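You operate a simulated robot arm through the tools that you are given. There is no shell and no other tool. Be economical: measure what you need, move in short steps, check, and stop when the job is done.

The job below is to be done with a simulated two-armed robot. You get a single attempt, and the scene is never put back.

Task
Take the orange tube on the top of the tall steel table and put it away on the top of the grey table. Take the felt board and leave it on top of the grey steel case. Open the press drawer, take the bale of fluff from the inside of the press drawer and put it on the top of the tall steel table and shut the drawer again. Take the blue cone tube on the top of the blue table and put it away on the top of the wooden table. Fetch the blue cloth and set it on the shelf under the wooden bench. Put the short grey tube on the left half of the wooden bench away on the grey-top table. Pick up the white bobbin from the left half of the wooden bench with one hand, pass it to the other hand and put it on the right end of the wooden bench. Put the red brush on the right end of the wooden bench. Fetch the film roll from the right end of the wooden bench and stand it on the left half of the wooden bench. Any order will do. Set down upright: short grey tube, film roll.

It is judged by the outcome, as a careful person would: the job done as asked, and still so three seconds after it is handed in. It fails if anything else is knocked over, pushed out of place, dropped, spilled or broken. Flat cloth is picked up by pressing the open fingertips on it (5 to 10 N) and closing them slowly along it; thin cloth reads only 2 to 8 mm in the jaws.

Robot
Two 7-joint arms with fingered hands on one trunk, on a base that drives. Base frame: it is fixed to the floor where the robot stands at the start and does not move with it; the origin is under the middle of the robot, x ahead of it, y to its left, z up; the surface under the hand at the start is at about z = 880. Lengths are in mm, angles in rad, forces in N, time in s.
The left shoulder is at the start at [204, 125, 1099], the right one opposite. Places, roughly: bale of fluff (20x20x13 cm) [-200, 1300, 900]; blue cloth (8x8x3 cm) [700, -1000, 900]; blue cone tube (7x7x18 cm) [-900, 1200, 900]; felt board (12x5x3 cm) [700, 300, 900]; film roll (6x6x13 cm) [900, -3800, 900]; grey steel case (21x15x10 cm) [1000, -400, 900]; grey-top table [-6600, -2000, 800]; left half of the wooden bench [800, -2700, 900]; orange tube [500, 0, 1000]; press drawer [-200, 1300, 900]; red brush (12x5x6 cm) [600, -3100, 900]; right end of the wooden bench [800, -4000, 900]; shelf under the wooden bench [800, -3300, 300]; short grey tube (5x5x9 cm) [900, -2800, 900]; top of the grey table [-5100, 1100, 800]; top of the tall steel table [800, -100, 900]; top of the wooden table [-8900, -5400, 800]; white bobbin (5x5x17 cm) [800, -2800, 1000]. Payload 3.7 kg a hand.
Tool frame (each hand has its own): the origin (TCP) lies between the finger pads and is the grasp point; the fingertips stand 25 mm ahead of it; z points along the fingers, y is the line along which they close. The gripper opens to 88 mm. The gripper's body begins 29 mm behind the TCP. The gripper is a hand of 5 fingers: y runs from the thumb to the fingers, the wrist lies at [-13, -97, -162] in the tool frame, and closing takes about 1.5 s.
Orientation is told as [roll, pitch, yaw] about the base's x, y, z axes, in that order, counted from this pose: with the fingers straight down and the wrist toward the robot, the tool's x, y and z point along [0, 1, 0], [1, 0, 0] and [0, 0, -1] of the base frame.

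Tools
- The arms move only by the tool send_rows. It takes "left_rows", "right_rows" or both (then of equal length, played together; a hand with none holds still); each is a list of rows, each a list of 6 numbers: the shift along the tool's x, y, z in mm, then the turn, a rotation vector about the tool's x, y, z in rad. In form: [[tx, ty, tz, ax, ay, az], ...]. A call has 1 to 12 rows; each row is the pose to reach, as a shift and turn from the pose commanded when the call began, along the tool's axes at that moment. "left_grip" and "right_grip" are, for a hand that has rows, the gripper command, from -1 (shut) to 1 (fully open), values between in proportion, set as the call begins (left out, the last holds). Rows are played at 5 a second. More than 50 mm and 0.15 rad between two rows, or a gripper value outside its range, and nothing of the call is played. A pose out of reach is approached as far as the arm can. The call stops where the force on the tool passes 40 N (or 10 N more than at its start, if that is more) or the arm is blocked; 0.2 s more then pass. Each finger travels about 45 mm/s and halts on what it meets, pressing with about 24 N; the grip force reading is that of the motor and also rises with nothing between the fingers. The clock runs only during rows and for 0.2 s after the last one: add rows that repeat a pose to give the fingers time. The reply holds the time, the measured pose of the TCP, the force on the tool along the base axes, the opening and the grip force, in the units named above and with some noise, with the torque about the TCP (base axes, N m) and any sound that the robot's microphone picked up.
- Cameras (640 x 400 px; columns grow to the right, rows downward): "scene" is now at [286.3, 71, 1236.7]; the picture's right is [0.80, -0.60, 0.00], its down [-0.34, -0.45, -0.82] and it looks along [0.50, 0.66, -0.57] (base axes); focal length 214 px, centre (320, 200). "left" rides on the left gripper at [-59, -79, -105] in its tool frame; the picture's right is [-0.73, -0.32, 0.61], its down [0.62, -0.68, 0.38] and it looks along [0.29, 0.66, 0.70] (tool axes); focal length 234 px, centre (320, 200). "right" rides on the right gripper at [59, -79, -105] in its tool frame; the picture's right is [-0.73, 0.32, -0.61], its down [-0.62, -0.68, 0.38] and it looks along [-0.29, 0.66, 0.70] (tool axes); focal length 234 px, centre (320, 200). There is no depth. A picture from a camera that has moved, and an enlarged one, comes with that camera's place and axes in the base frame and with its lens.
- camera(camera): a new picture of that camera. It takes no simulated time.
- move_column(by): slides the trunk up (or, below 0, down) by that many mm; the arms and the scene camera ride with it, the base frame stays. It gives what a move gives, with no picture.
- base_move(legs): drives the robot by 1 to 6 legs, each [ahead, left, turn to the left] in mm, mm and rad, along the robot's own axes; the way and the turn of a leg run together, so that a leg with both is an arc; at most 1500 mm and 3.142 rad a leg. The arms and the cameras ride along, it lands a little off, and it stops where it bumps. It gives what a move gives.
- finger_targets(index, middle, ring, little, thumb_bend, thumb_turn, hand): sets how far each is bent, from 0 (flat) to 100 (curled in); at 30 the hand is open as for a grip, at 70 the pads meet at the TCP. One left out holds its place. A second passes; each finger stops where it meets its share of the squeeze, and holds until it gets a number again. A gripper value or a shape takes the hand back. It gives what a move gives, with no picture; readings hold the bend of each and the force on index, middle, ring, little, thumb and palm. thumb_turn goes from beside the hand (0) to across from the fingers (100), as for a grip.
- set_grasp(shape, hand): the hand has 5 fingers and takes this shape, open, in about a second: jaw (thumb against the fingers, like two jaws); tri (thumb and two fingers); tip (a fingertip pinch); poke (one finger out to press); point (the index stretched); flat (the hand flat); cup (the hand cupped); fist (a fist). The gripper value then closes the fingers along that shape, each until it touches; the sizes above hold for jaw. It gives what a move gives, with no picture.
- turn_head(pan, tilt): turns the head with the scene camera to pan (to the left, within 1.396 rad either way) and tilt (down, from -0.506 to 1.204), counted from straight ahead of the robot. It gives what a move gives.
- close_up(camera, box): a new picture of the part [left, top, right, bottom] of that camera's present view, enlarged. It takes no simulated time.
- hand_in(): hands the job in; it is judged then, once.

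Work in short steps. Places have to be worked out from the pictures, the camera data and where the tool is seen: move nearer, look again, correct. Check each grasp and each placing, and mend what went wrong. You have 535 turns and 320 pictures in all, those below and enlarged ones among them. Open the grippers and draw the arms clear of the work before you hand the job in, unless the task says otherwise; then end with one line.

The tools are called after "Emit:" by a JSON object that holds its "method" and its "body". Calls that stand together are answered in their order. send_rows: Moves the arms, as the interface text tells. Its arguments: {"type":"object","properties":{"left_rows":{"type":"array"},"left_grip":{"type":"number"},"right_rows":{"type":"array"},"right_grip":{"type":"number"}},"required":[]} The other tools are called the same way: move_column (by) slides the trunk up or down; set_grasp (shape, hand) gives the hand a shape; finger_targets (index, middle, ring, little, thumb_bend, thumb_turn, hand) moves the fingers one by one; base_move (legs) drives the base; turn_head (pan, tilt) turns the head that bears the scene camera; camera (camera) takes a picture; close_up (camera, box) takes an enlarged picture of a part of a camera's view; hand_in () hands the job in.

At the start:

```text
time_s: 0.0
left_tool_pos: [396.0, 448.5, 1125.0]
left_tcp_rot: [0.0, 0.001, 0.001]
left_force: [0.3, 0.0, 0.2]
left_torque: [0.0, -0.04, -0.02]
left_opening: 87.7
left_grasp_force: 0.0
left_shape: jaw
left_bend: [30.0, 30.0, 30.0, 30.0, 30.0, 98.0]
left_finger forces: [0.1, 0.1, 0.1, 0.1, 0.1, 0.0]
right_tool_pos: [596.7, 33.5, 1227.7]
right_tcp_rot: [0.001, -0.001, 0.001]
right_force: [0.4, -0.4, 0.7]
right_torque: [0.01, -0.02, -0.05]
right_opening: 87.8
right_grasp_force: 0.1
right_shape: jaw
right_bend: [30.0, 30.0, 30.0, 30.0, 30.0, 98.0]
right_finger forces: [0.1, 0.0, 0.0, 0.0, 0.0, 0.0]
trunk travel left (down, up): [-125.0, 290.0]
robot x, y, heading: [-2.1, -0.3, -0.005]
head pan, tilt: [0.922, 0.604]
```

scene: 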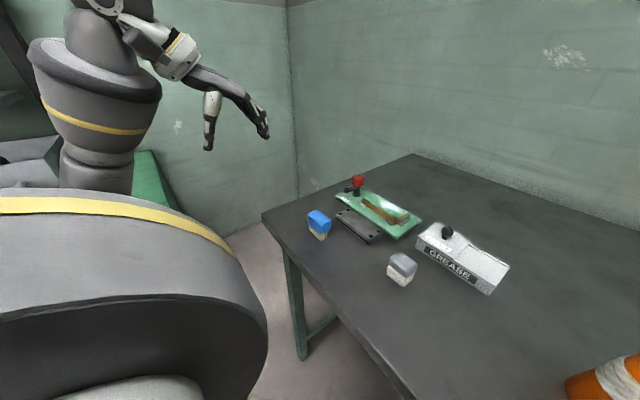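
right: 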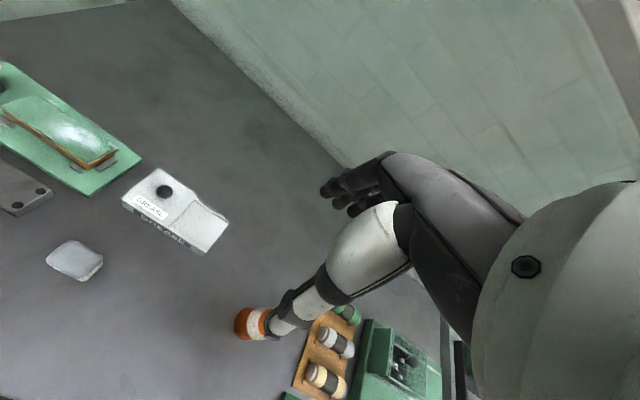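
left: 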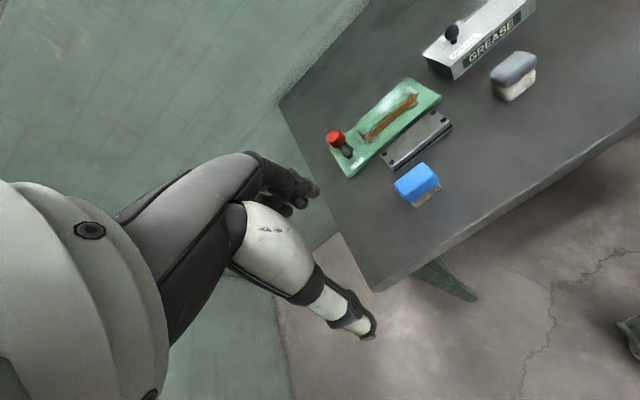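

The first pictures show the steel table ahead with the felt boards and orange tube. I look ahead and to the right with the head.

Emit:
{"method": "turn_head", "body": {"pan": 0.0, "tilt": 0.7}}

Emit:
{"method": "camera", "body": {"camera": "scene"}}

Emit:
{"method": "turn_head", "body": {"pan": -0.9, "tilt": 0.6}}

Emit:
{"method": "camera", "body": {"camera": "scene"}}

```text
time_s: 1.2
left_tool_pos: [395.3, 448.3, 1124.7]
left_tcp_rot: [0.001, -0.001, -0.003]
left_force: [0.2, 0.3, -0.3]
left_torque: [0.02, -0.01, 0.01]
left_opening: 87.6
left_grasp_force: 0.1
left_shape: jaw
left_bend: [30.0, 30.0, 30.0, 30.0, 30.0, 98.0]
left_finger forces: [0.0, 0.0, 0.0, 0.0, 0.0, 0.0]
right_tool_pos: [596.8, 33.5, 1226.7]
right_tcp_rot: [0.0, 0.0, -0.001]
right_force: [0.6, 0.6, -0.2]
right_torque: [0.01, 0.02, -0.02]
right_opening: 87.8
right_grasp_force: 0.0
right_shape: jaw
right_bend: [30.0, 30.0, 30.0, 30.0, 30.0, 98.0]
right_finger forces: [0.0, 0.0, 0.0, 0.1, 0.0, 0.1]
trunk travel left (down, up): [-125.0, 290.0]
robot x, y, heading: [-0.4, -0.5, -0.002]
head pan, tilt: [0.0, 0.7]
```

```text
316 pictures are left
camera scene: at [317.9, 0.7, 1228.4], right [0.0, -1.0, 0.0], down [-0.64, 0.0, -0.77], along [0.77, 0.0, -0.64], focal length 214 px, centre (320, 200)
```

scene: 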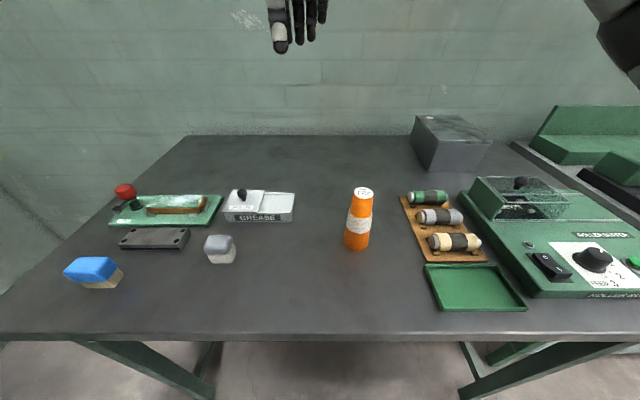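

```text
time_s: 2.4
left_tool_pos: [394.9, 447.1, 1125.5]
left_tcp_rot: [0.001, 0.0, 0.0]
left_force: [-0.1, 0.1, 0.1]
left_torque: [0.01, 0.0, -0.01]
left_opening: 87.5
left_grasp_force: 0.0
left_shape: jaw
left_bend: [30.0, 30.0, 30.0, 30.0, 30.0, 98.0]
left_finger forces: [0.0, 0.0, 0.1, 0.0, 0.0, 0.0]
right_tool_pos: [596.6, 33.9, 1227.3]
right_tcp_rot: [-0.001, 0.0, 0.0]
right_force: [0.0, 0.1, -0.9]
right_torque: [-0.01, 0.03, -0.01]
right_opening: 87.7
right_grasp_force: 0.1
right_shape: jaw
right_bend: [30.0, 30.0, 30.0, 30.0, 30.0, 98.0]
right_finger forces: [0.1, 0.0, 0.0, 0.1, 0.1, 0.0]
trunk travel left (down, up): [-125.0, 290.0]
robot x, y, heading: [-0.8, -2.0, 0.0]
head pan, tilt: [-0.901, 0.6]
```

```text
315 pictures are left
camera scene: at [287.9, -68.6, 1237.0], right [-0.78, -0.62, 0.0], down [-0.35, 0.44, -0.83], along [0.51, -0.65, -0.56], focal length 214 px, centre (320, 200)
```

scene: 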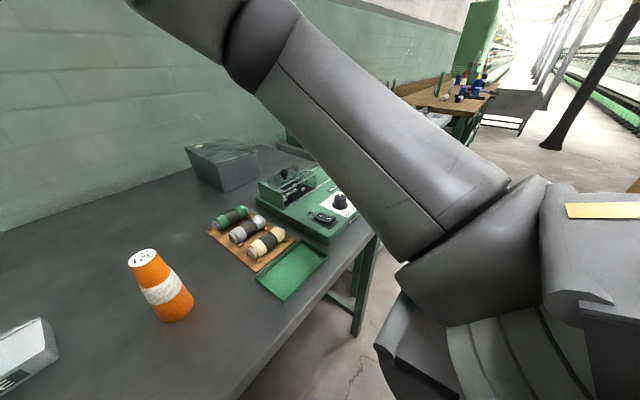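

The felt board candidates lie around (690, 330) on or by the green plate. I zoom in there and on the right side of the table.

Emit:
{"method": "turn_head", "body": {"pan": 0.5, "tilt": 0.7}}

Emit:
{"method": "close_up", "body": {"camera": "scene", "box": [200, 140, 440, 290]}}

Emit:
{"method": "turn_head", "body": {"pan": -0.6, "tilt": 0.3}}

Emit:
{"method": "camera", "body": {"camera": "scene"}}

```text
time_s: 3.9
left_tool_pos: [395.1, 448.9, 1124.8]
left_tcp_rot: [0.0, 0.001, 0.001]
left_force: [-0.1, 0.1, 0.5]
left_torque: [-0.02, 0.01, 0.01]
left_opening: 87.8
left_grasp_force: 0.0
left_shape: jaw
left_bend: [30.0, 30.0, 30.0, 30.0, 30.0, 98.0]
left_finger forces: [0.0, 0.0, 0.0, 0.1, 0.0, 0.1]
right_tool_pos: [595.7, 34.4, 1227.2]
right_tcp_rot: [0.001, 0.002, 0.0]
right_force: [0.6, 0.3, -0.1]
right_torque: [-0.02, -0.02, 0.01]
right_opening: 87.8
right_grasp_force: 0.0
right_shape: jaw
right_bend: [30.0, 30.0, 30.0, 30.0, 30.0, 98.0]
right_finger forces: [0.0, 0.0, 0.0, 0.0, 0.0, 0.0]
trunk travel left (down, up): [-125.0, 290.0]
robot x, y, heading: [1.2, 1.6, -0.002]
head pan, tilt: [0.499, 0.7]
```

```text
2.67 times, centred on (320, 215) of scene
camera zoom: at [307.6, 41.2, 1228.3], right [0.48, -0.88, 0.0], down [-0.57, -0.31, -0.77], along [0.67, 0.37, -0.64], focal length 572 px, centre (320, 160)
```

zoom: 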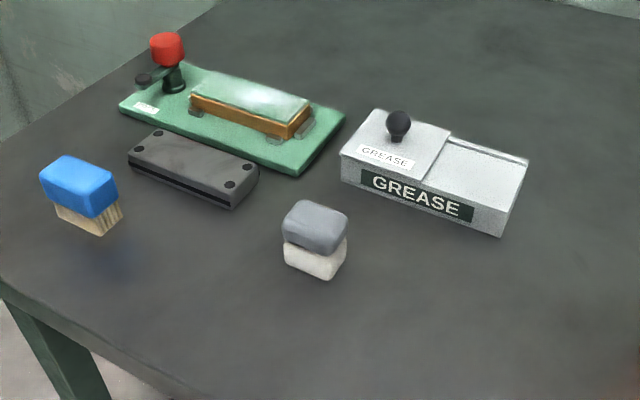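

```text
time_s: 5.3
left_tool_pos: [394.9, 449.5, 1125.5]
left_tcp_rot: [-0.002, -0.001, -0.001]
left_force: [-0.8, 0.3, -1.0]
left_torque: [0.01, -0.04, 0.01]
left_opening: 87.6
left_grasp_force: 0.0
left_shape: jaw
left_bend: [30.0, 30.0, 30.0, 30.0, 30.0, 98.0]
left_finger forces: [0.0, 0.1, 0.0, 0.0, 0.1, 0.1]
right_tool_pos: [596.3, 33.7, 1227.2]
right_tcp_rot: [-0.001, -0.002, -0.001]
right_force: [-0.2, 0.7, -0.1]
right_torque: [0.0, -0.04, 0.0]
right_opening: 87.6
right_grasp_force: 0.0
right_shape: jaw
right_bend: [30.0, 30.0, 30.0, 30.0, 30.0, 98.0]
right_finger forces: [0.0, 0.0, 0.0, 0.0, 0.0, 0.1]
trunk travel left (down, up): [-125.0, 290.0]
robot x, y, heading: [-0.0, -0.9, 0.005]
head pan, tilt: [-0.6, 0.3]
```

```text
313 pictures are left
camera scene: at [310.0, -52.1, 1264.4], right [-0.56, -0.83, 0.0], down [-0.24, 0.17, -0.96], along [0.79, -0.54, -0.3], focal length 214 px, centre (320, 200)
```

scene: 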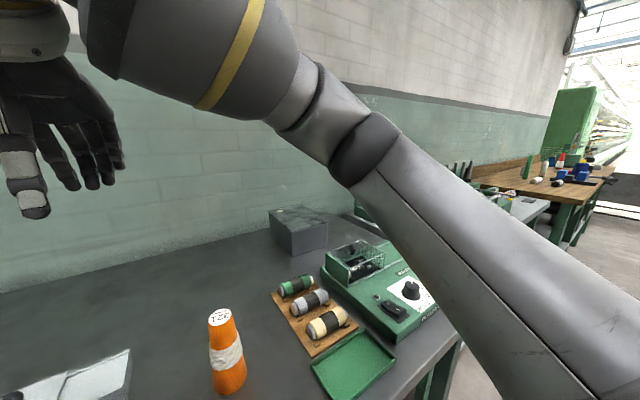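

I can't yet tell the felt board between the wood-framed piece on the green stand and the dark board. Closer pictures from both wrists.

Emit:
{"method": "close_up", "body": {"camera": "left", "box": [310, 60, 470, 220]}}

Emit:
{"method": "close_up", "body": {"camera": "right", "box": [0, 50, 240, 290]}}

```text
2.50 times, centred on (390, 140) of left
camera zoom: at [316.0, 390.2, 1230.2], right [-0.32, -0.73, -0.61], down [-0.68, 0.62, -0.38], along [0.66, 0.29, -0.7], focal length 585 px, centre (145, 350)
```

zoom: 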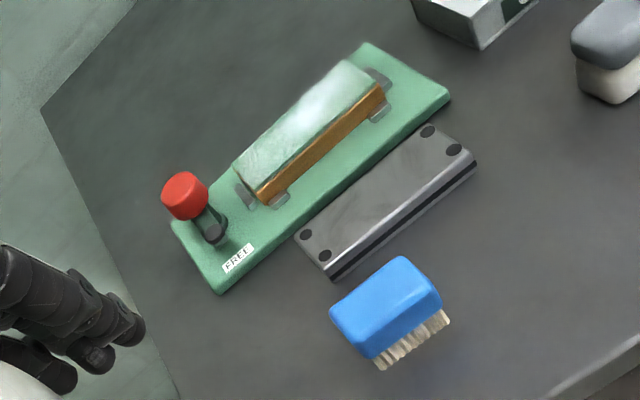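

```text
1.67 times, centred on (120, 170) of right
camera zoom: at [517.4, 93.8, 1331.3], right [0.32, -0.73, 0.61], down [-0.68, -0.62, -0.38], along [0.66, -0.29, -0.7], focal length 390 px, centre (653, 250)
```

zoom: 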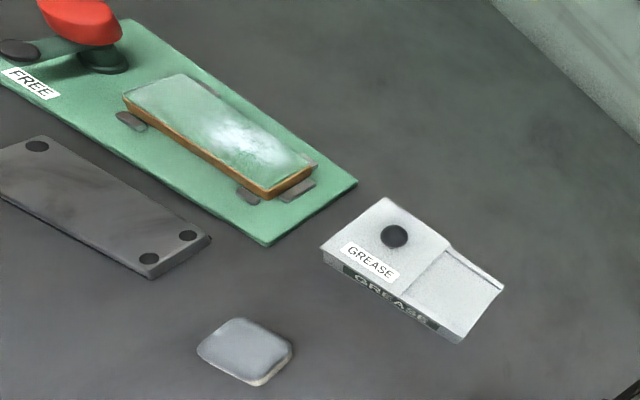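

The felt board is the wooden block topped with green felt, sitting in a green holder with a red-knobbed lever marked "FREE" — maybe a clamp. I bring the left hand camera closer to read it.

Emit:
{"method": "send_rows", "body": {"left_rows": [[-12, 41, 16, 0, 0, 0], [-24, 82, 32, 0, 0, 0], [-36, 123, 48, 0, 0, 0], [-48, 165, 65, 0, 0, 0]]}}

Emit:
{"method": "close_up", "body": {"camera": "left", "box": [160, 40, 480, 360]}}

```text
time_s: 6.3
left_tool_pos: [561.5, 400.7, 1060.0]
left_tcp_rot: [0.001, -0.001, 0.0]
left_force: [-0.2, 0.1, 0.4]
left_torque: [0.0, 0.02, -0.03]
left_opening: 87.8
left_grasp_force: 0.3
left_shape: jaw
left_bend: [30.0, 30.0, 30.0, 30.0, 30.0, 98.0]
left_finger forces: [0.0, 0.0, 0.1, 0.0, 0.0, 0.1]
right_tool_pos: [596.9, 34.4, 1226.5]
right_tcp_rot: [0.002, 0.002, 0.0]
right_force: [0.6, 0.0, 0.1]
right_torque: [-0.02, -0.01, -0.02]
right_opening: 87.7
right_grasp_force: 0.1
right_shape: jaw
right_bend: [30.0, 30.0, 30.0, 30.0, 30.0, 98.0]
right_finger forces: [0.1, 0.0, 0.0, 0.1, 0.0, 0.0]
trunk travel left (down, up): [-125.0, 290.0]
robot x, y, heading: [1.5, -0.5, -0.003]
head pan, tilt: [-0.6, 0.3]
```

```text
1.25 times, centred on (320, 200) of left
camera zoom: at [481.6, 342.8, 1165.8], right [-0.32, -0.73, -0.61], down [-0.68, 0.62, -0.38], along [0.66, 0.29, -0.7], focal length 293 px, centre (320, 200)
```

zoom: 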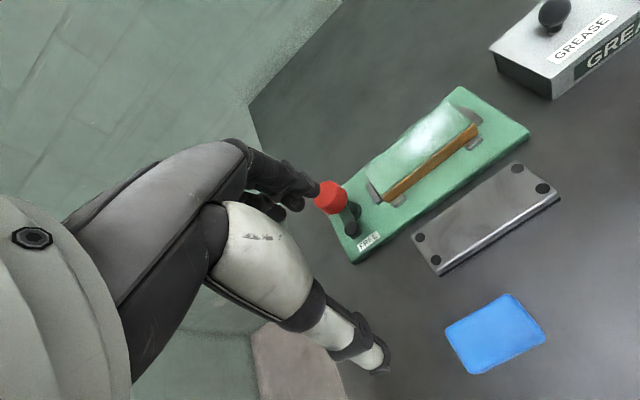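

Emit:
{"method": "close_up", "body": {"camera": "left", "box": [300, 100, 460, 260]}}

Emit:
{"method": "turn_head", "body": {"pan": 0.7, "tilt": 0.7}}

Emit:
{"method": "close_up", "body": {"camera": "scene", "box": [240, 130, 400, 230]}}

```text
2.50 times, centred on (380, 180) of left
camera zoom: at [481.6, 342.8, 1165.8], right [-0.32, -0.73, -0.61], down [-0.68, 0.62, -0.38], along [0.66, 0.29, -0.7], focal length 585 px, centre (170, 250)
```

zoom: 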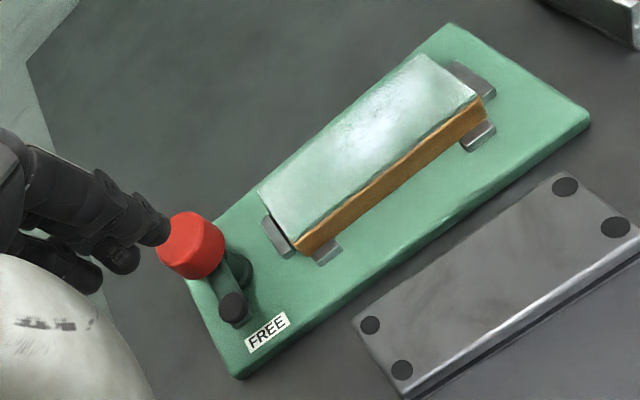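

```text
time_s: 7.7
left_tool_pos: [558.0, 401.9, 1060.6]
left_tcp_rot: [0.0, -0.001, 0.001]
left_force: [0.4, -0.3, -0.1]
left_torque: [0.04, 0.01, 0.01]
left_opening: 87.7
left_grasp_force: 0.2
left_shape: jaw
left_bend: [30.0, 30.0, 30.0, 30.0, 30.0, 98.0]
left_finger forces: [0.0, 0.1, 0.0, 0.0, 0.1, 0.0]
right_tool_pos: [596.7, 35.1, 1226.2]
right_tcp_rot: [0.0, 0.0, 0.0]
right_force: [0.8, 0.4, 0.1]
right_torque: [-0.01, -0.01, -0.01]
right_opening: 87.7
right_grasp_force: 0.1
right_shape: jaw
right_bend: [30.0, 30.0, 30.0, 30.0, 30.0, 98.0]
right_finger forces: [0.1, 0.0, 0.1, 0.0, 0.0, 0.0]
trunk travel left (down, up): [-125.0, 290.0]
robot x, y, heading: [-1.0, -3.9, -0.0]
head pan, tilt: [0.7, 0.7]
```

```text
4.00 times, centred on (320, 180) of scene
camera zoom: at [298.0, 55.3, 1228.4], right [0.64, -0.77, 0.0], down [-0.49, -0.41, -0.77], along [0.59, 0.49, -0.64], focal length 858 px, centre (320, 280)
```

zoom: 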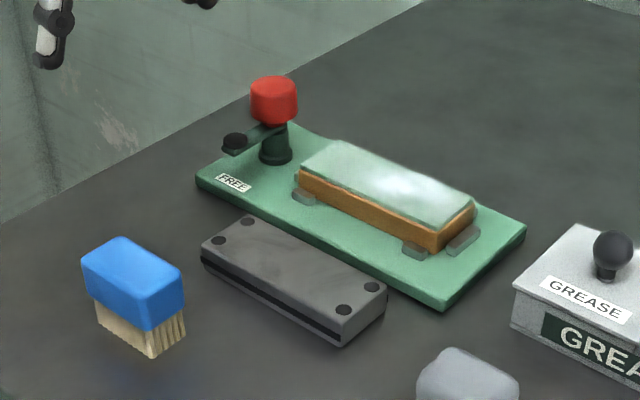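

The lever's arm points to FREE, so the board seems merely to sit between corner clips; centre about (679, 327), long axis along y, top about z = 920. I move the left hand above it.

Emit:
{"method": "send_rows", "body": {"left_rows": [[-37, 30, 0, 0, 0, 0], [-74, 60, 0, 0, 0, 0], [-74, 90, 35, 0, 0, 0], [-74, 120, 70, 0, 0, 0]]}}

Emit:
{"method": "camera", "body": {"camera": "left"}}

Emit:
{"method": "close_up", "body": {"camera": "scene", "box": [240, 100, 400, 230]}}

```text
time_s: 8.7
left_tool_pos: [680.2, 322.8, 990.2]
left_tcp_rot: [-0.002, -0.002, 0.001]
left_force: [0.5, -0.4, 0.5]
left_torque: [0.0, 0.0, -0.02]
left_opening: 87.9
left_grasp_force: 0.0
left_shape: jaw
left_bend: [30.0, 30.0, 30.0, 30.0, 30.0, 98.0]
left_finger forces: [0.0, 0.0, 0.0, 0.0, 0.0, 0.0]
right_tool_pos: [598.1, 33.9, 1226.2]
right_tcp_rot: [0.0, 0.002, 0.002]
right_force: [0.8, -0.1, -0.3]
right_torque: [0.01, 0.01, 0.02]
right_opening: 87.6
right_grasp_force: 0.1
right_shape: jaw
right_bend: [30.0, 30.0, 30.0, 30.0, 30.0, 98.0]
right_finger forces: [0.0, 0.0, 0.0, 0.0, 0.1, 0.0]
trunk travel left (down, up): [-125.0, 290.0]
robot x, y, heading: [-0.7, 3.7, -0.002]
head pan, tilt: [0.7, 0.7]
```

```text
307 pictures are left
camera left: at [602.3, 264.3, 1094.2], right [-0.32, -0.73, -0.61], down [-0.68, 0.62, -0.38], along [0.66, 0.29, -0.7], focal length 234 px, centre (320, 200)
```

left: 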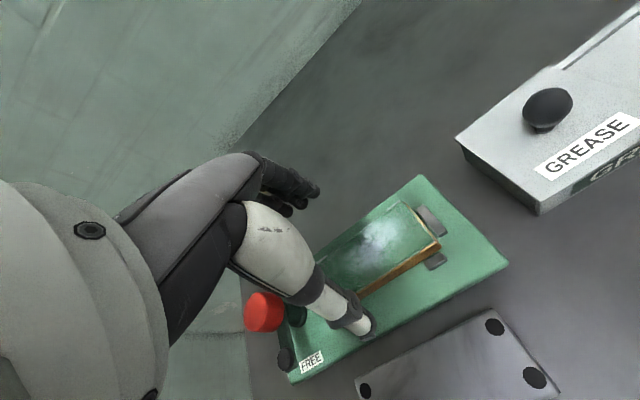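

```text
3.08 times, centred on (320, 165) of scene
camera zoom: at [299.0, 54.8, 1227.9], right [0.64, -0.77, 0.0], down [-0.49, -0.41, -0.76], along [0.58, 0.49, -0.64], focal length 660 px, centre (320, 308)
```

zoom: 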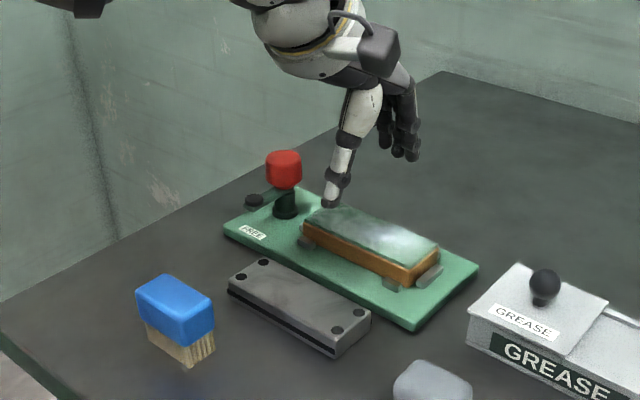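

Aligned; I descend to about z = 926 so the fingertips straddle the board just above the plate.

Emit:
{"method": "send_rows", "body": {"left_rows": [[2, -1, 20, 0, 0, 0], [4, -1, 40, 0, 0, 0], [4, -1, 54, 0, 0, 0], [4, -1, 63, 0, 0, 0]]}}

Emit:
{"method": "close_up", "body": {"camera": "scene", "box": [240, 100, 400, 230]}}

```text
time_s: 9.7
left_tool_pos: [678.8, 329.3, 925.4]
left_tcp_rot: [-0.001, 0.0, -0.001]
left_force: [-0.2, -0.5, 0.3]
left_torque: [-0.01, 0.0, -0.02]
left_opening: 87.8
left_grasp_force: 0.1
left_shape: jaw
left_bend: [30.0, 30.0, 30.0, 30.0, 30.0, 98.0]
left_finger forces: [0.1, 0.1, 0.0, 0.1, 0.0, 0.0]
right_tool_pos: [596.1, 33.7, 1226.0]
right_tcp_rot: [0.002, -0.001, 0.001]
right_force: [-0.5, 0.0, -0.9]
right_torque: [0.02, -0.03, 0.01]
right_opening: 87.6
right_grasp_force: 0.2
right_shape: jaw
right_bend: [30.0, 30.0, 30.0, 30.0, 30.0, 98.0]
right_finger forces: [0.0, 0.0, 0.0, 0.1, 0.0, 0.0]
trunk travel left (down, up): [-125.0, 290.0]
robot x, y, heading: [-3.2, 0.1, 0.002]
head pan, tilt: [0.7, 0.7]
```

```text
3.08 times, centred on (320, 165) of scene
camera zoom: at [298.1, 55.4, 1228.3], right [0.64, -0.76, 0.0], down [-0.49, -0.41, -0.76], along [0.58, 0.49, -0.64], focal length 660 px, centre (320, 308)
```

zoom: 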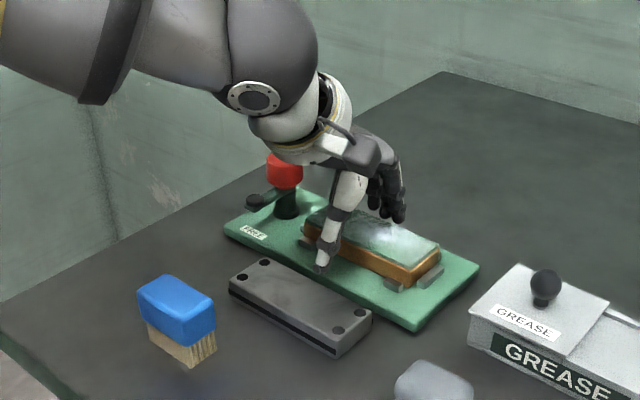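

No contact yet; the thumb is in front of the board. I close the hand.

Emit:
{"method": "send_rows", "body": {"left_rows": [[0, 0, 0, 0, 0, 0], [0, 0, 0, 0, 0, 0], [0, 0, 0, 0, 0, 0], [0, 0, 0, 0, 0, 0], [0, 0, 0, 0, 0, 0], [0, 0, 0, 0, 0, 0], [0, 0, 0, 0, 0, 0], [0, 0, 0, 0, 0, 0]], "left_grip": -1}}

Emit:
{"method": "send_rows", "body": {"left_rows": [[0, 0, -3, 0, 0, 0], [0, 0, -6, 0, 0, 0]]}}

```text
time_s: 11.5
left_tool_pos: [678.7, 330.8, 926.2]
left_tcp_rot: [-0.001, 0.0, 0.0]
left_force: [-1.1, 0.5, -0.2]
left_torque: [0.03, -0.01, 0.01]
left_opening: 40.6
left_grasp_force: 24.5
left_shape: jaw
left_bend: [28.0, 39.0, 36.0, 41.0, 75.0, 100.0]
left_finger forces: [12.1, 6.3, 2.6, 0.0, 20.8, 0.0]
right_tool_pos: [596.7, 35.2, 1227.2]
right_tcp_rot: [-0.001, -0.001, 0.001]
right_force: [1.1, 0.0, 0.0]
right_torque: [-0.01, 0.0, 0.04]
right_opening: 87.5
right_grasp_force: 0.0
right_shape: jaw
right_bend: [30.0, 30.0, 30.0, 30.0, 30.0, 98.0]
right_finger forces: [0.1, 0.0, 0.0, 0.1, 0.0, 0.1]
trunk travel left (down, up): [-125.0, 290.0]
robot x, y, heading: [-2.8, -5.8, -0.0]
head pan, tilt: [0.7, 0.7]
```

```text
time_s: 12.1
left_tool_pos: [678.1, 329.7, 933.7]
left_tcp_rot: [0.0, 0.001, 0.001]
left_force: [-0.8, 0.2, -0.4]
left_torque: [-0.03, 0.01, -0.03]
left_opening: 40.4
left_grasp_force: 24.3
left_shape: jaw
left_bend: [28.0, 39.0, 36.0, 41.0, 75.0, 100.0]
left_finger forces: [12.1, 6.3, 2.6, 0.0, 20.8, 0.0]
right_tool_pos: [596.6, 34.1, 1227.2]
right_tcp_rot: [0.001, 0.0, 0.001]
right_force: [-0.6, 0.8, 0.9]
right_torque: [0.03, 0.01, 0.04]
right_opening: 87.3
right_grasp_force: 0.1
right_shape: jaw
right_bend: [30.0, 30.0, 30.0, 30.0, 30.0, 98.0]
right_finger forces: [0.0, 0.1, 0.0, 0.0, 0.1, 0.0]
trunk travel left (down, up): [-125.0, 290.0]
robot x, y, heading: [0.7, 2.0, 0.002]
head pan, tilt: [0.7, 0.7]
```

It grips at 40 mm and lifts freely. I raise further and check.

Emit:
{"method": "send_rows", "body": {"left_rows": [[0, 0, -10, 0, 0, 0], [0, 0, -30, 0, 0, 0], [0, 0, -50, 0, 0, 0]]}}

Emit:
{"method": "close_up", "body": {"camera": "scene", "box": [240, 100, 400, 230]}}

```text
time_s: 12.9
left_tool_pos: [678.5, 330.2, 985.9]
left_tcp_rot: [0.0, -0.001, 0.0]
left_force: [0.5, 0.6, -1.4]
left_torque: [0.0, 0.0, -0.01]
left_opening: 40.1
left_grasp_force: 24.2
left_shape: jaw
left_bend: [28.0, 39.0, 37.0, 41.0, 75.0, 100.0]
left_finger forces: [12.1, 6.2, 2.7, 0.1, 21.0, 0.0]
right_tool_pos: [596.0, 33.7, 1226.7]
right_tcp_rot: [-0.001, -0.001, -0.001]
right_force: [0.2, -0.4, -0.8]
right_torque: [0.04, 0.01, 0.01]
right_opening: 87.7
right_grasp_force: 0.0
right_shape: jaw
right_bend: [30.0, 30.0, 30.0, 30.0, 30.0, 98.0]
right_finger forces: [0.0, 0.1, 0.0, 0.0, 0.1, 0.0]
trunk travel left (down, up): [-125.0, 290.0]
robot x, y, heading: [4.0, 1.4, -0.004]
head pan, tilt: [0.7, 0.7]
```

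```text
3.08 times, centred on (320, 165) of scene
camera zoom: at [297.7, 55.2, 1228.5], right [0.64, -0.76, 0.0], down [-0.49, -0.41, -0.77], along [0.59, 0.49, -0.64], focal length 660 px, centre (320, 308)
```

zoom: 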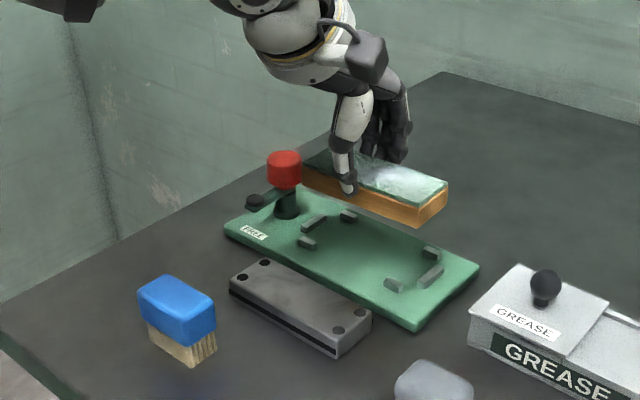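

The board is held and the clips stay behind. I raise and retract it, then look at the grey case.

Emit:
{"method": "send_rows", "body": {"left_rows": [[0, -20, -45, 0, 0, 0], [0, -50, -80, 0, 0, 0], [0, -80, -115, 0, 0, 0], [0, -110, -150, 0, 0, 0], [0, -130, -170, 0, 0, 0]]}}

Emit:
{"method": "turn_head", "body": {"pan": -0.35, "tilt": 0.5}}

Emit:
{"method": "camera", "body": {"camera": "scene"}}

```text
time_s: 14.1
left_tool_pos: [549.2, 332.4, 1154.2]
left_tcp_rot: [0.0, 0.002, 0.0]
left_force: [0.4, 0.9, -0.3]
left_torque: [0.0, 0.02, -0.01]
left_opening: 40.0
left_grasp_force: 24.0
left_shape: jaw
left_bend: [28.0, 39.0, 37.0, 41.0, 75.0, 100.0]
left_finger forces: [12.2, 6.1, 2.7, 0.0, 20.9, 0.0]
right_tool_pos: [596.7, 34.4, 1227.2]
right_tcp_rot: [0.0, 0.001, 0.001]
right_force: [0.4, 0.1, 0.4]
right_torque: [0.0, 0.01, 0.02]
right_opening: 87.5
right_grasp_force: 0.0
right_shape: jaw
right_bend: [30.0, 30.0, 30.0, 30.0, 30.0, 98.0]
right_finger forces: [0.0, 0.0, 0.1, 0.1, 0.1, 0.0]
trunk travel left (down, up): [-125.0, 290.0]
robot x, y, heading: [0.9, -2.2, 0.003]
head pan, tilt: [0.7, 0.7]
```

```text
time_s: 15.4
left_tool_pos: [548.9, 333.1, 1152.3]
left_tcp_rot: [0.0, 0.0, 0.0]
left_force: [0.2, 0.4, -0.7]
left_torque: [0.02, -0.02, 0.02]
left_opening: 40.7
left_grasp_force: 24.1
left_shape: jaw
left_bend: [28.0, 39.0, 37.0, 41.0, 75.0, 100.0]
left_finger forces: [12.1, 6.2, 2.7, 0.0, 21.0, 0.0]
right_tool_pos: [596.3, 34.7, 1226.6]
right_tcp_rot: [0.0, 0.0, 0.001]
right_force: [0.3, -0.2, -0.2]
right_torque: [0.0, 0.05, 0.03]
right_opening: 87.5
right_grasp_force: 0.0
right_shape: jaw
right_bend: [30.0, 30.0, 30.0, 30.0, 30.0, 98.0]
right_finger forces: [0.1, 0.0, 0.0, 0.0, 0.1, 0.0]
trunk travel left (down, up): [-125.0, 290.0]
robot x, y, heading: [-0.3, -0.3, -0.002]
head pan, tilt: [-0.351, 0.499]
```

```text
303 pictures are left
camera scene: at [318.5, -30.6, 1246.0], right [-0.34, -0.94, 0.0], down [-0.45, 0.16, -0.88], along [0.82, -0.3, -0.48], focal length 214 px, centre (320, 200)
```

scene: 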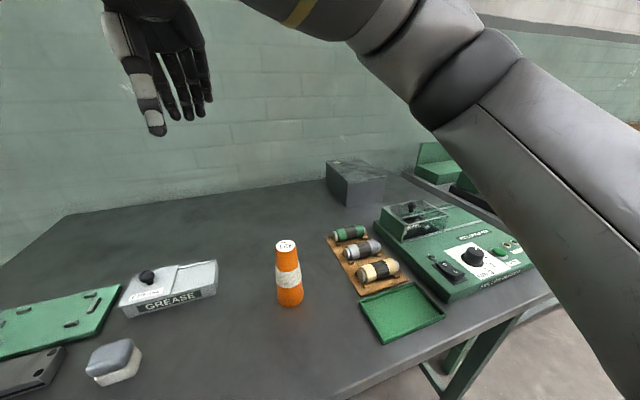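

The case spans about x 868–1070, y −325…−470, top z ≈ 978. I shift the base 690 mm to the right and slightly ahead so the left arm reaches it.

Emit:
{"method": "base_move", "body": {"legs": [[0, -690, 0], [60, 0, 0]]}}

Emit:
{"method": "turn_head", "body": {"pan": 0.3, "tilt": 0.5}}

Emit:
{"method": "camera", "body": {"camera": "scene"}}

```text
time_s: 22.5
left_tool_pos: [610.0, -346.8, 1151.8]
left_tcp_rot: [-0.001, -0.001, 0.009]
left_force: [0.7, 0.3, -0.7]
left_torque: [-0.03, 0.04, 0.01]
left_opening: 40.3
left_grasp_force: 23.5
left_shape: jaw
left_bend: [28.0, 39.0, 37.0, 41.0, 75.0, 100.0]
left_finger forces: [12.1, 6.2, 2.6, 0.0, 21.0, 0.0]
right_tool_pos: [659.5, -646.1, 1226.3]
right_tcp_rot: [0.0, 0.0, 0.012]
right_force: [0.1, 0.9, -0.9]
right_torque: [-0.02, 0.01, 0.04]
right_opening: 87.7
right_grasp_force: 0.2
right_shape: jaw
right_bend: [30.0, 30.0, 30.0, 30.0, 30.0, 98.0]
right_finger forces: [0.0, 0.0, 0.1, 0.1, 0.0, 0.1]
trunk travel left (down, up): [-125.0, 290.0]
robot x, y, heading: [65.4, -687.7, 0.01]
head pan, tilt: [-0.351, 0.499]
```

```text
time_s: 23.5
left_tool_pos: [608.9, -348.7, 1153.2]
left_tcp_rot: [0.001, 0.0, 0.012]
left_force: [-0.5, 0.0, -0.7]
left_torque: [0.02, 0.02, 0.0]
left_opening: 40.1
left_grasp_force: 23.9
left_shape: jaw
left_bend: [28.0, 39.0, 37.0, 41.0, 75.0, 100.0]
left_finger forces: [12.1, 6.2, 2.7, 0.0, 21.0, 0.1]
right_tool_pos: [660.3, -645.2, 1226.9]
right_tcp_rot: [0.0, 0.0, 0.011]
right_force: [0.8, 0.4, 0.2]
right_torque: [-0.02, -0.03, 0.0]
right_opening: 87.9
right_grasp_force: 0.0
right_shape: jaw
right_bend: [30.0, 30.0, 30.0, 30.0, 30.0, 98.0]
right_finger forces: [0.0, 0.0, 0.0, 0.0, 0.0, 0.0]
trunk travel left (down, up): [-125.0, 290.0]
robot x, y, heading: [62.6, -690.5, 0.008]
head pan, tilt: [0.3, 0.499]
```

```text
302 pictures are left
camera scene: at [382.8, -654.7, 1246.0], right [0.3, -0.95, 0.0], down [-0.46, -0.15, -0.88], along [0.84, 0.27, -0.48], focal length 214 px, centre (320, 200)
```

scene: 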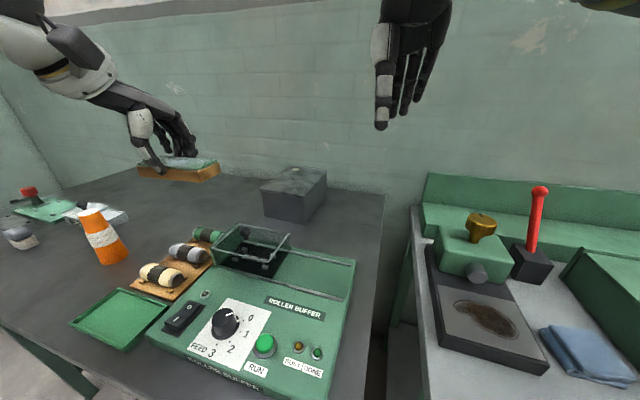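

The case estimate is confirmed. I move the left hand over its middle, staying high, and zoom on the case top.

Emit:
{"method": "close_up", "body": {"camera": "scene", "box": [240, 140, 360, 230]}}

Emit:
{"method": "send_rows", "body": {"left_rows": [[-8, 47, 5, 0, 0, 0], [-16, 94, 15, 0, 0, 0], [-24, 141, 25, 0, 0, 0], [-32, 188, 40, 0, 0, 0], [-40, 235, 50, 0, 0, 0], [-47, 282, 60, 0, 0, 0], [-47, 325, 70, 0, 0, 0], [-47, 325, 93, 0, 0, 0]]}}

Emit:
{"method": "close_up", "body": {"camera": "scene", "box": [220, 100, 400, 230]}}

```text
4.44 times, centred on (300, 185) of scene
camera zoom: at [382.8, -654.7, 1246.0], right [0.3, -0.95, 0.0], down [-0.46, -0.15, -0.88], along [0.84, 0.27, -0.48], focal length 953 px, centre (409, 267)
```

zoom: 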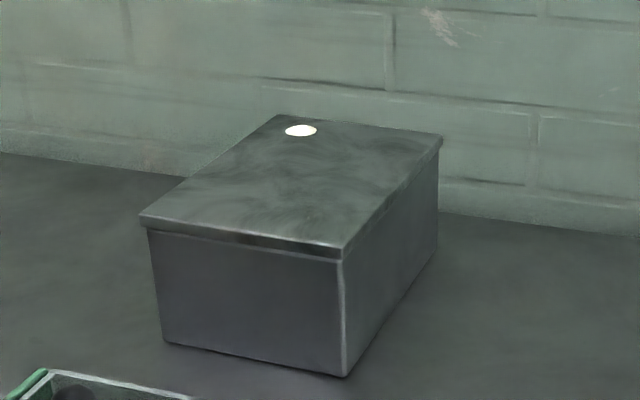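

```text
time_s: 25.3
left_tool_pos: [933.0, -392.6, 1063.4]
left_tcp_rot: [0.0, -0.002, 0.008]
left_force: [-0.3, -0.1, -1.0]
left_torque: [0.04, -0.02, -0.01]
left_opening: 40.2
left_grasp_force: 24.0
left_shape: jaw
left_bend: [28.0, 39.0, 37.0, 41.0, 75.0, 100.0]
left_finger forces: [12.1, 6.1, 2.8, 0.1, 21.2, 0.0]
right_tool_pos: [658.5, -644.8, 1228.7]
right_tcp_rot: [0.001, -0.001, 0.012]
right_force: [-0.6, 0.0, 0.4]
right_torque: [0.0, -0.02, 0.0]
right_opening: 87.7
right_grasp_force: 0.1
right_shape: jaw
right_bend: [30.0, 30.0, 30.0, 30.0, 30.0, 98.0]
right_finger forces: [0.1, 0.1, 0.0, 0.0, 0.0, 0.0]
trunk travel left (down, up): [-125.0, 290.0]
robot x, y, heading: [62.1, -682.9, 0.011]
head pan, tilt: [0.3, 0.499]
```

```text
3.08 times, centred on (310, 165) of scene
camera zoom: at [381.5, -654.7, 1246.6], right [0.31, -0.95, 0.0], down [-0.46, -0.15, -0.88], along [0.84, 0.27, -0.48], focal length 660 px, centre (351, 308)
```

zoom: 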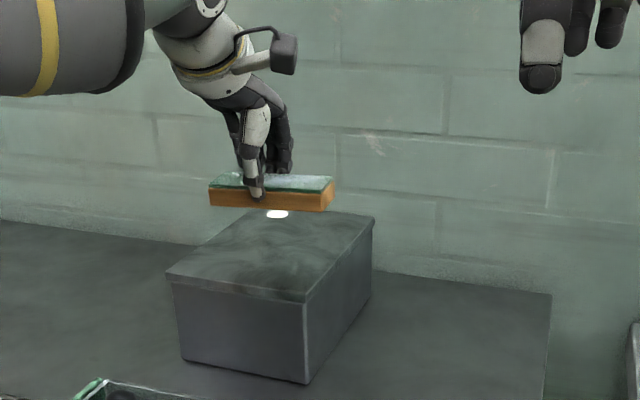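

The board hangs level over the case. I lower until it touches.

Emit:
{"method": "send_rows", "body": {"left_rows": [[-4, 8, 15, 0, 0, 0], [-6, 12, 30, 0, 0, 0], [-6, 12, 40, 0, 0, 0], [-6, 12, 46, 0, 0, 0]]}}

Emit:
{"method": "close_up", "body": {"camera": "scene", "box": [220, 100, 400, 230]}}

```text
time_s: 26.3
left_tool_pos: [947.0, -397.4, 1014.9]
left_tcp_rot: [0.0, -0.002, 0.008]
left_force: [0.6, -0.3, 2.1]
left_torque: [0.08, -0.05, -0.02]
left_opening: 40.0
left_grasp_force: 23.9
left_shape: jaw
left_bend: [28.0, 39.0, 37.0, 41.0, 75.0, 100.0]
left_finger forces: [12.2, 6.5, 3.8, 0.1, 21.6, 0.0]
right_tool_pos: [659.0, -644.7, 1228.1]
right_tcp_rot: [-0.001, 0.0, 0.011]
right_force: [0.5, 0.6, 0.0]
right_torque: [0.0, 0.02, -0.03]
right_opening: 87.5
right_grasp_force: 0.0
right_shape: jaw
right_bend: [30.0, 30.0, 30.0, 30.0, 30.0, 98.0]
right_finger forces: [0.0, 0.0, 0.0, 0.0, 0.0, 0.1]
trunk travel left (down, up): [-125.0, 290.0]
robot x, y, heading: [65.2, -684.2, 0.006]
head pan, tilt: [0.3, 0.499]
```

```text
3.08 times, centred on (310, 165) of scene
camera zoom: at [382.1, -654.8, 1246.3], right [0.3, -0.95, 0.0], down [-0.46, -0.15, -0.88], along [0.84, 0.27, -0.48], focal length 660 px, centre (351, 308)
```

zoom: 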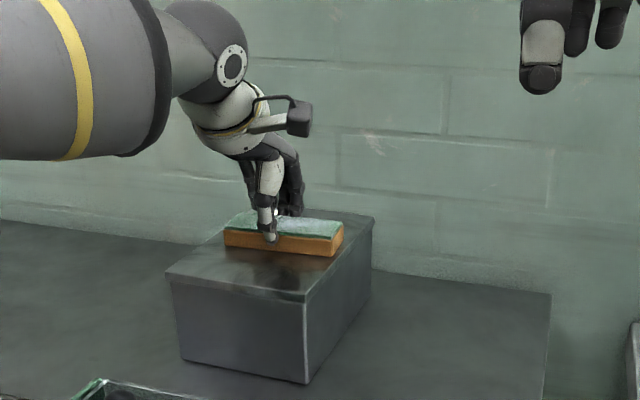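

Contact is felt and the board sits flat on the case. I open the hand and rise.

Emit:
{"method": "send_rows", "body": {"left_rows": [[0, 0, 0, 0, 0, 0], [0, 0, 0, 0, 0, 0], [0, 0, 0, 0, 0, 0], [0, 0, 0, 0, 0, 0], [0, 0, 0, 0, 0, 0], [0, 0, 0, 0, 0, 0], [0, 0, -25, 0, 0, 0], [0, 0, -60, 0, 0, 0], [0, -30, -100, 0, 0, 0], [0, -80, -130, 0, 0, 0]], "left_grip": 1}}

Emit:
{"method": "close_up", "body": {"camera": "scene", "box": [220, 100, 400, 230]}}

```text
refused: row 10 steps farther than a row can; nothing moved
```

```text
3.08 times, centred on (310, 165) of scene
camera zoom: at [382.1, -654.8, 1246.3], right [0.3, -0.95, 0.0], down [-0.46, -0.15, -0.88], along [0.84, 0.27, -0.48], focal length 660 px, centre (351, 308)
```

zoom: 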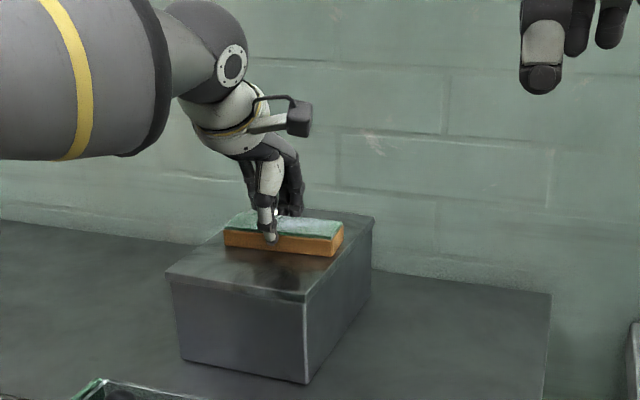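

The last step was too long; I resend with shorter ones.

Emit:
{"method": "send_rows", "body": {"left_rows": [[0, 0, 0, 0, 0, 0], [0, 0, 0, 0, 0, 0], [0, 0, 0, 0, 0, 0], [0, 0, 0, 0, 0, 0], [0, 0, 0, 0, 0, 0], [0, 0, 0, 0, 0, 0], [0, 0, -25, 0, 0, 0], [0, 0, -60, 0, 0, 0], [0, -25, -100, 0, 0, 0], [0, -65, -130, 0, 0, 0]], "left_grip": 1}}

Emit:
{"method": "close_up", "body": {"camera": "scene", "box": [220, 100, 400, 230]}}

```text
time_s: 28.5
left_tool_pos: [879.5, -397.9, 1148.2]
left_tcp_rot: [0.0, -0.001, 0.012]
left_force: [0.4, -0.2, 0.6]
left_torque: [0.02, -0.02, 0.0]
left_opening: 87.9
left_grasp_force: 0.1
left_shape: jaw
left_bend: [30.0, 30.0, 30.0, 30.0, 30.0, 98.0]
left_finger forces: [0.0, 0.0, 0.0, 0.0, 0.1, 0.0]
left hand out of reach, approached as far as the arm can: row 8
right_tool_pos: [657.7, -645.1, 1228.0]
right_tcp_rot: [0.0, -0.001, 0.01]
right_force: [-0.5, 0.6, -0.2]
right_torque: [0.02, 0.01, 0.01]
right_opening: 87.6
right_grasp_force: 0.0
right_shape: jaw
right_bend: [30.0, 30.0, 30.0, 30.0, 30.0, 98.0]
right_finger forces: [0.0, 0.0, 0.0, 0.1, 0.0, 0.0]
trunk travel left (down, up): [-125.0, 290.0]
robot x, y, heading: [63.3, -688.4, 0.007]
head pan, tilt: [0.3, 0.499]
```

```text
3.08 times, centred on (310, 165) of scene
camera zoom: at [380.9, -654.2, 1246.8], right [0.31, -0.95, 0.0], down [-0.45, -0.15, -0.88], along [0.84, 0.27, -0.48], focal length 660 px, centre (351, 308)
```

zoom: 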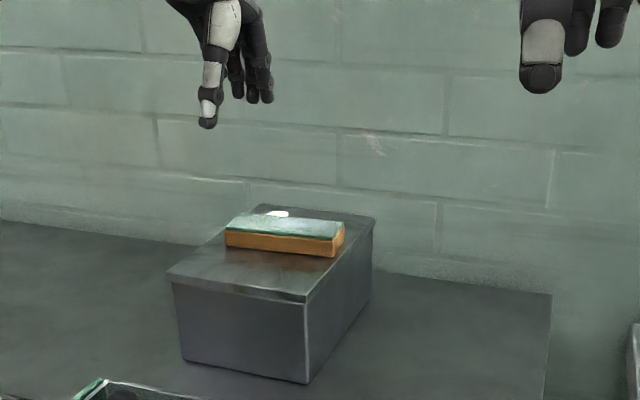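

The felt board is on the case. Next the press drawer: I pull the left hand in, back away, and look to the left.

Emit:
{"method": "send_rows", "body": {"left_rows": [[0, -45, -10, 0, 0, 0], [0, -90, -20, 0, 0, 0], [0, -135, -30, 0, 0, 0], [0, -180, -40, 0, 0, 0], [0, -225, -50, 0, 0, 0], [0, -270, -60, 0, 0, 0]], "right_rows": [[0, -25, 0, 0, 0, 0], [0, -50, 0, 0, 0, 0], [0, -75, 0, 0, 0, 0], [0, -75, 0, 0, 0, 0], [0, -75, 0, 0, 0, 0], [0, -75, 0, 0, 0, 0]]}}

Emit:
{"method": "base_move", "body": {"legs": [[-500, 0, 0], [0, 688, 0]]}}

Emit:
{"method": "turn_head", "body": {"pan": 1.39, "tilt": 0.35}}

Emit:
{"method": "camera", "body": {"camera": "scene"}}

```text
time_s: 29.9
left_tool_pos: [608.5, -400.1, 1205.2]
left_tcp_rot: [-0.001, 0.001, 0.009]
left_force: [-1.2, -0.3, -1.0]
left_torque: [-0.02, -0.04, -0.02]
left_opening: 87.7
left_grasp_force: 0.0
left_shape: jaw
left_bend: [30.0, 30.0, 30.0, 30.0, 30.0, 98.0]
left_finger forces: [0.0, 0.0, 0.1, 0.0, 0.0, 0.0]
right_tool_pos: [583.5, -646.4, 1227.8]
right_tcp_rot: [0.0, -0.002, 0.012]
right_force: [-1.2, 0.5, 0.4]
right_torque: [0.0, 0.01, 0.01]
right_opening: 87.6
right_grasp_force: 0.0
right_shape: jaw
right_bend: [30.0, 30.0, 30.0, 30.0, 30.0, 98.0]
right_finger forces: [0.1, 0.0, 0.0, 0.1, 0.1, 0.0]
trunk travel left (down, up): [-125.0, 290.0]
robot x, y, heading: [62.4, -684.2, 0.007]
head pan, tilt: [0.3, 0.499]
```

```text
time_s: 38.9
left_tool_pos: [130.1, 264.8, 1204.8]
left_tcp_rot: [0.0, -0.001, -0.016]
left_force: [-0.2, -0.5, -0.6]
left_torque: [0.03, 0.0, -0.01]
left_opening: 87.7
left_grasp_force: 0.0
left_shape: jaw
left_bend: [30.0, 30.0, 30.0, 30.0, 30.0, 98.0]
left_finger forces: [0.1, 0.0, 0.0, 0.1, 0.0, 0.0]
right_tool_pos: [98.4, 20.4, 1227.1]
right_tcp_rot: [-0.001, 0.001, -0.016]
right_force: [-0.5, 0.3, 0.0]
right_torque: [0.03, 0.0, 0.02]
right_opening: 87.6
right_grasp_force: 0.1
right_shape: jaw
right_bend: [30.0, 30.0, 30.0, 30.0, 30.0, 98.0]
right_finger forces: [0.1, 0.0, 0.0, 0.0, 0.1, 0.1]
trunk travel left (down, up): [-125.0, 290.0]
robot x, y, heading: [-425.5, -5.8, -0.02]
head pan, tilt: [0.3, 0.499]
```

```text
time_s: 40.2
left_tool_pos: [130.2, 264.4, 1204.4]
left_tcp_rot: [0.001, 0.0, -0.017]
left_force: [-1.2, 0.7, -0.3]
left_torque: [-0.02, -0.01, 0.02]
left_opening: 87.7
left_grasp_force: 0.1
left_shape: jaw
left_bend: [30.0, 30.0, 30.0, 30.0, 30.0, 98.0]
left_finger forces: [0.1, 0.0, 0.0, 0.0, 0.1, 0.1]
right_tool_pos: [99.3, 20.0, 1229.0]
right_tcp_rot: [0.004, 0.002, -0.021]
right_force: [-0.4, -0.5, 0.1]
right_torque: [-0.03, 0.01, 0.01]
right_opening: 87.7
right_grasp_force: 0.1
right_shape: jaw
right_bend: [30.0, 30.0, 30.0, 30.0, 30.0, 98.0]
right_finger forces: [0.0, 0.1, 0.0, 0.0, 0.1, 0.1]
trunk travel left (down, up): [-125.0, 290.0]
robot x, y, heading: [-421.6, -5.6, -0.013]
head pan, tilt: [1.389, 0.351]
```

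```text
296 pictures are left
camera scene: at [-164.0, 81.2, 1262.7], right [0.96, -0.29, 0.0], down [-0.09, -0.3, -0.95], along [0.28, 0.91, -0.31], focal length 214 px, centre (320, 200)
```

scene: 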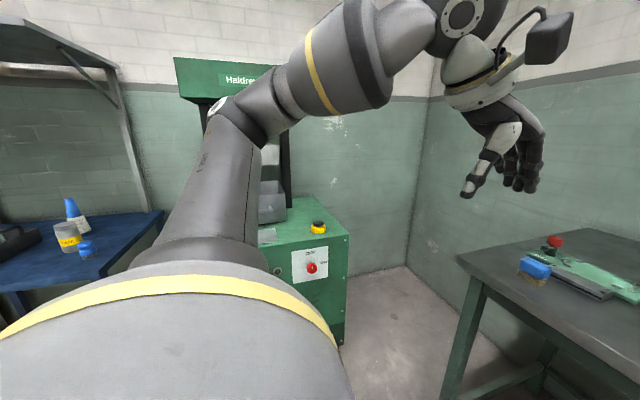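

The press stands to the left; there's room to turn. I turn to face +y and look.

Emit:
{"method": "base_move", "body": {"legs": [[0, 0, 1.585]]}}

Emit:
{"method": "turn_head", "body": {"pan": 0.0, "tilt": 0.35}}

Emit:
{"method": "camera", "body": {"camera": "scene"}}

```text
time_s: 44.4
left_tool_pos: [-690.5, 550.3, 1204.1]
left_tcp_rot: [-0.001, 0.002, 1.545]
left_force: [0.0, 0.1, 0.4]
left_torque: [-0.04, 0.0, -0.01]
left_opening: 87.4
left_grasp_force: 0.0
left_shape: jaw
left_bend: [30.0, 30.0, 30.0, 30.0, 30.0, 98.0]
left_finger forces: [0.0, 0.0, 0.0, 0.0, 0.1, 0.0]
right_tool_pos: [-447.2, 517.4, 1227.0]
right_tcp_rot: [0.0, 0.0, 1.548]
right_force: [-1.1, 0.2, 0.1]
right_torque: [0.0, -0.01, -0.01]
right_opening: 87.9
right_grasp_force: 0.0
right_shape: jaw
right_bend: [30.0, 30.0, 30.0, 30.0, 30.0, 98.0]
right_finger forces: [0.0, 0.0, 0.1, 0.0, 0.0, 0.0]
trunk travel left (down, up): [-125.0, 290.0]
robot x, y, heading: [-423.4, -6.7, 1.55]
head pan, tilt: [1.389, 0.351]
```

```text
time_s: 45.9
left_tool_pos: [-690.2, 551.9, 1204.4]
left_tcp_rot: [-0.001, -0.001, 1.547]
left_force: [0.8, 0.5, 0.1]
left_torque: [-0.03, 0.0, -0.02]
left_opening: 87.7
left_grasp_force: 0.0
left_shape: jaw
left_bend: [30.0, 30.0, 30.0, 30.0, 30.0, 98.0]
left_finger forces: [0.1, 0.1, 0.1, 0.0, 0.1, 0.0]
right_tool_pos: [-445.6, 516.9, 1227.6]
right_tcp_rot: [-0.001, 0.0, 1.547]
right_force: [-0.5, 0.3, 0.9]
right_torque: [-0.03, 0.0, -0.01]
right_opening: 87.9
right_grasp_force: 0.1
right_shape: jaw
right_bend: [30.0, 30.0, 30.0, 30.0, 30.0, 98.0]
right_finger forces: [0.0, 0.1, 0.0, 0.0, 0.0, 0.0]
trunk travel left (down, up): [-125.0, 290.0]
robot x, y, heading: [-423.9, -4.2, 1.548]
head pan, tilt: [0.0, 0.351]
```

```text
295 pictures are left
camera scene: at [-417.1, 322.1, 1259.7], right [1.0, -0.02, 0.0], down [-0.01, -0.34, -0.94], along [0.02, 0.94, -0.34], focal length 214 px, centre (320, 200)
```

scene: 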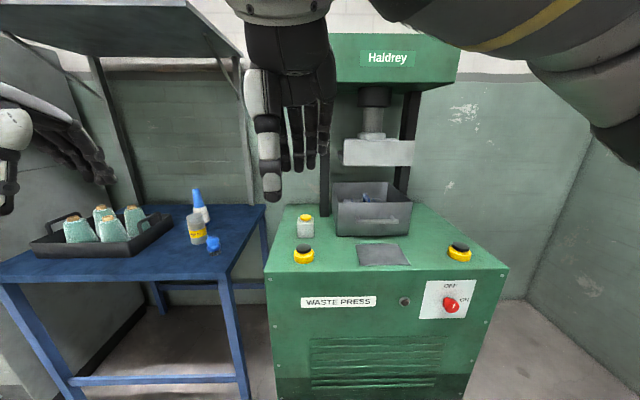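

Emit:
{"method": "close_up", "body": {"camera": "scene", "box": [250, 100, 520, 340]}}

Emit:
{"method": "close_up", "body": {"camera": "scene", "box": [20, 170, 260, 290]}}

```text
1.67 times, centred on (385, 220) of scene
camera zoom: at [-417.1, 322.1, 1259.7], right [1.0, -0.02, 0.0], down [-0.01, -0.34, -0.94], along [0.02, 0.94, -0.34], focal length 358 px, centre (212, 167)
```

zoom: 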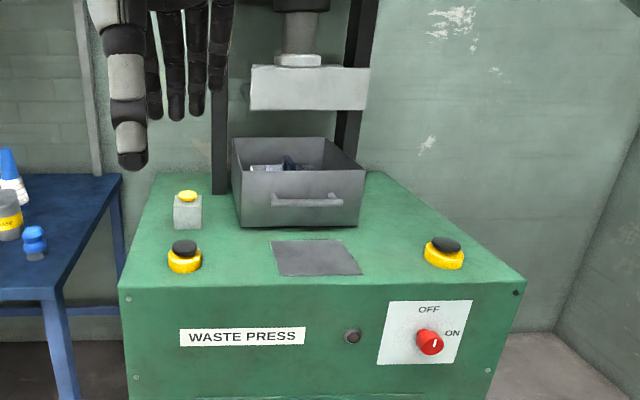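

```text
2.67 times, centred on (140, 230) of scene
camera zoom: at [-417.1, 322.1, 1259.7], right [1.0, -0.02, 0.0], down [-0.01, -0.34, -0.94], along [0.02, 0.94, -0.34], focal length 572 px, centre (800, 120)
```

zoom: 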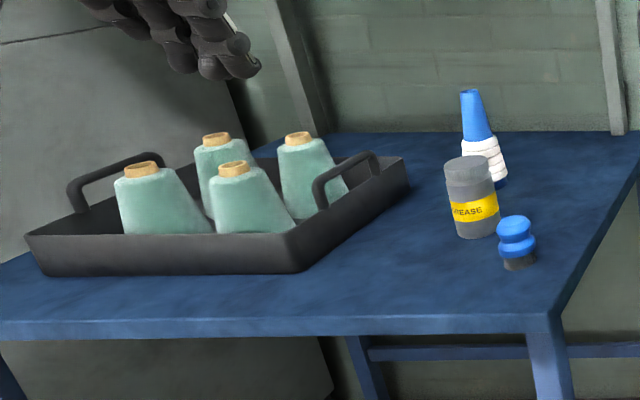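

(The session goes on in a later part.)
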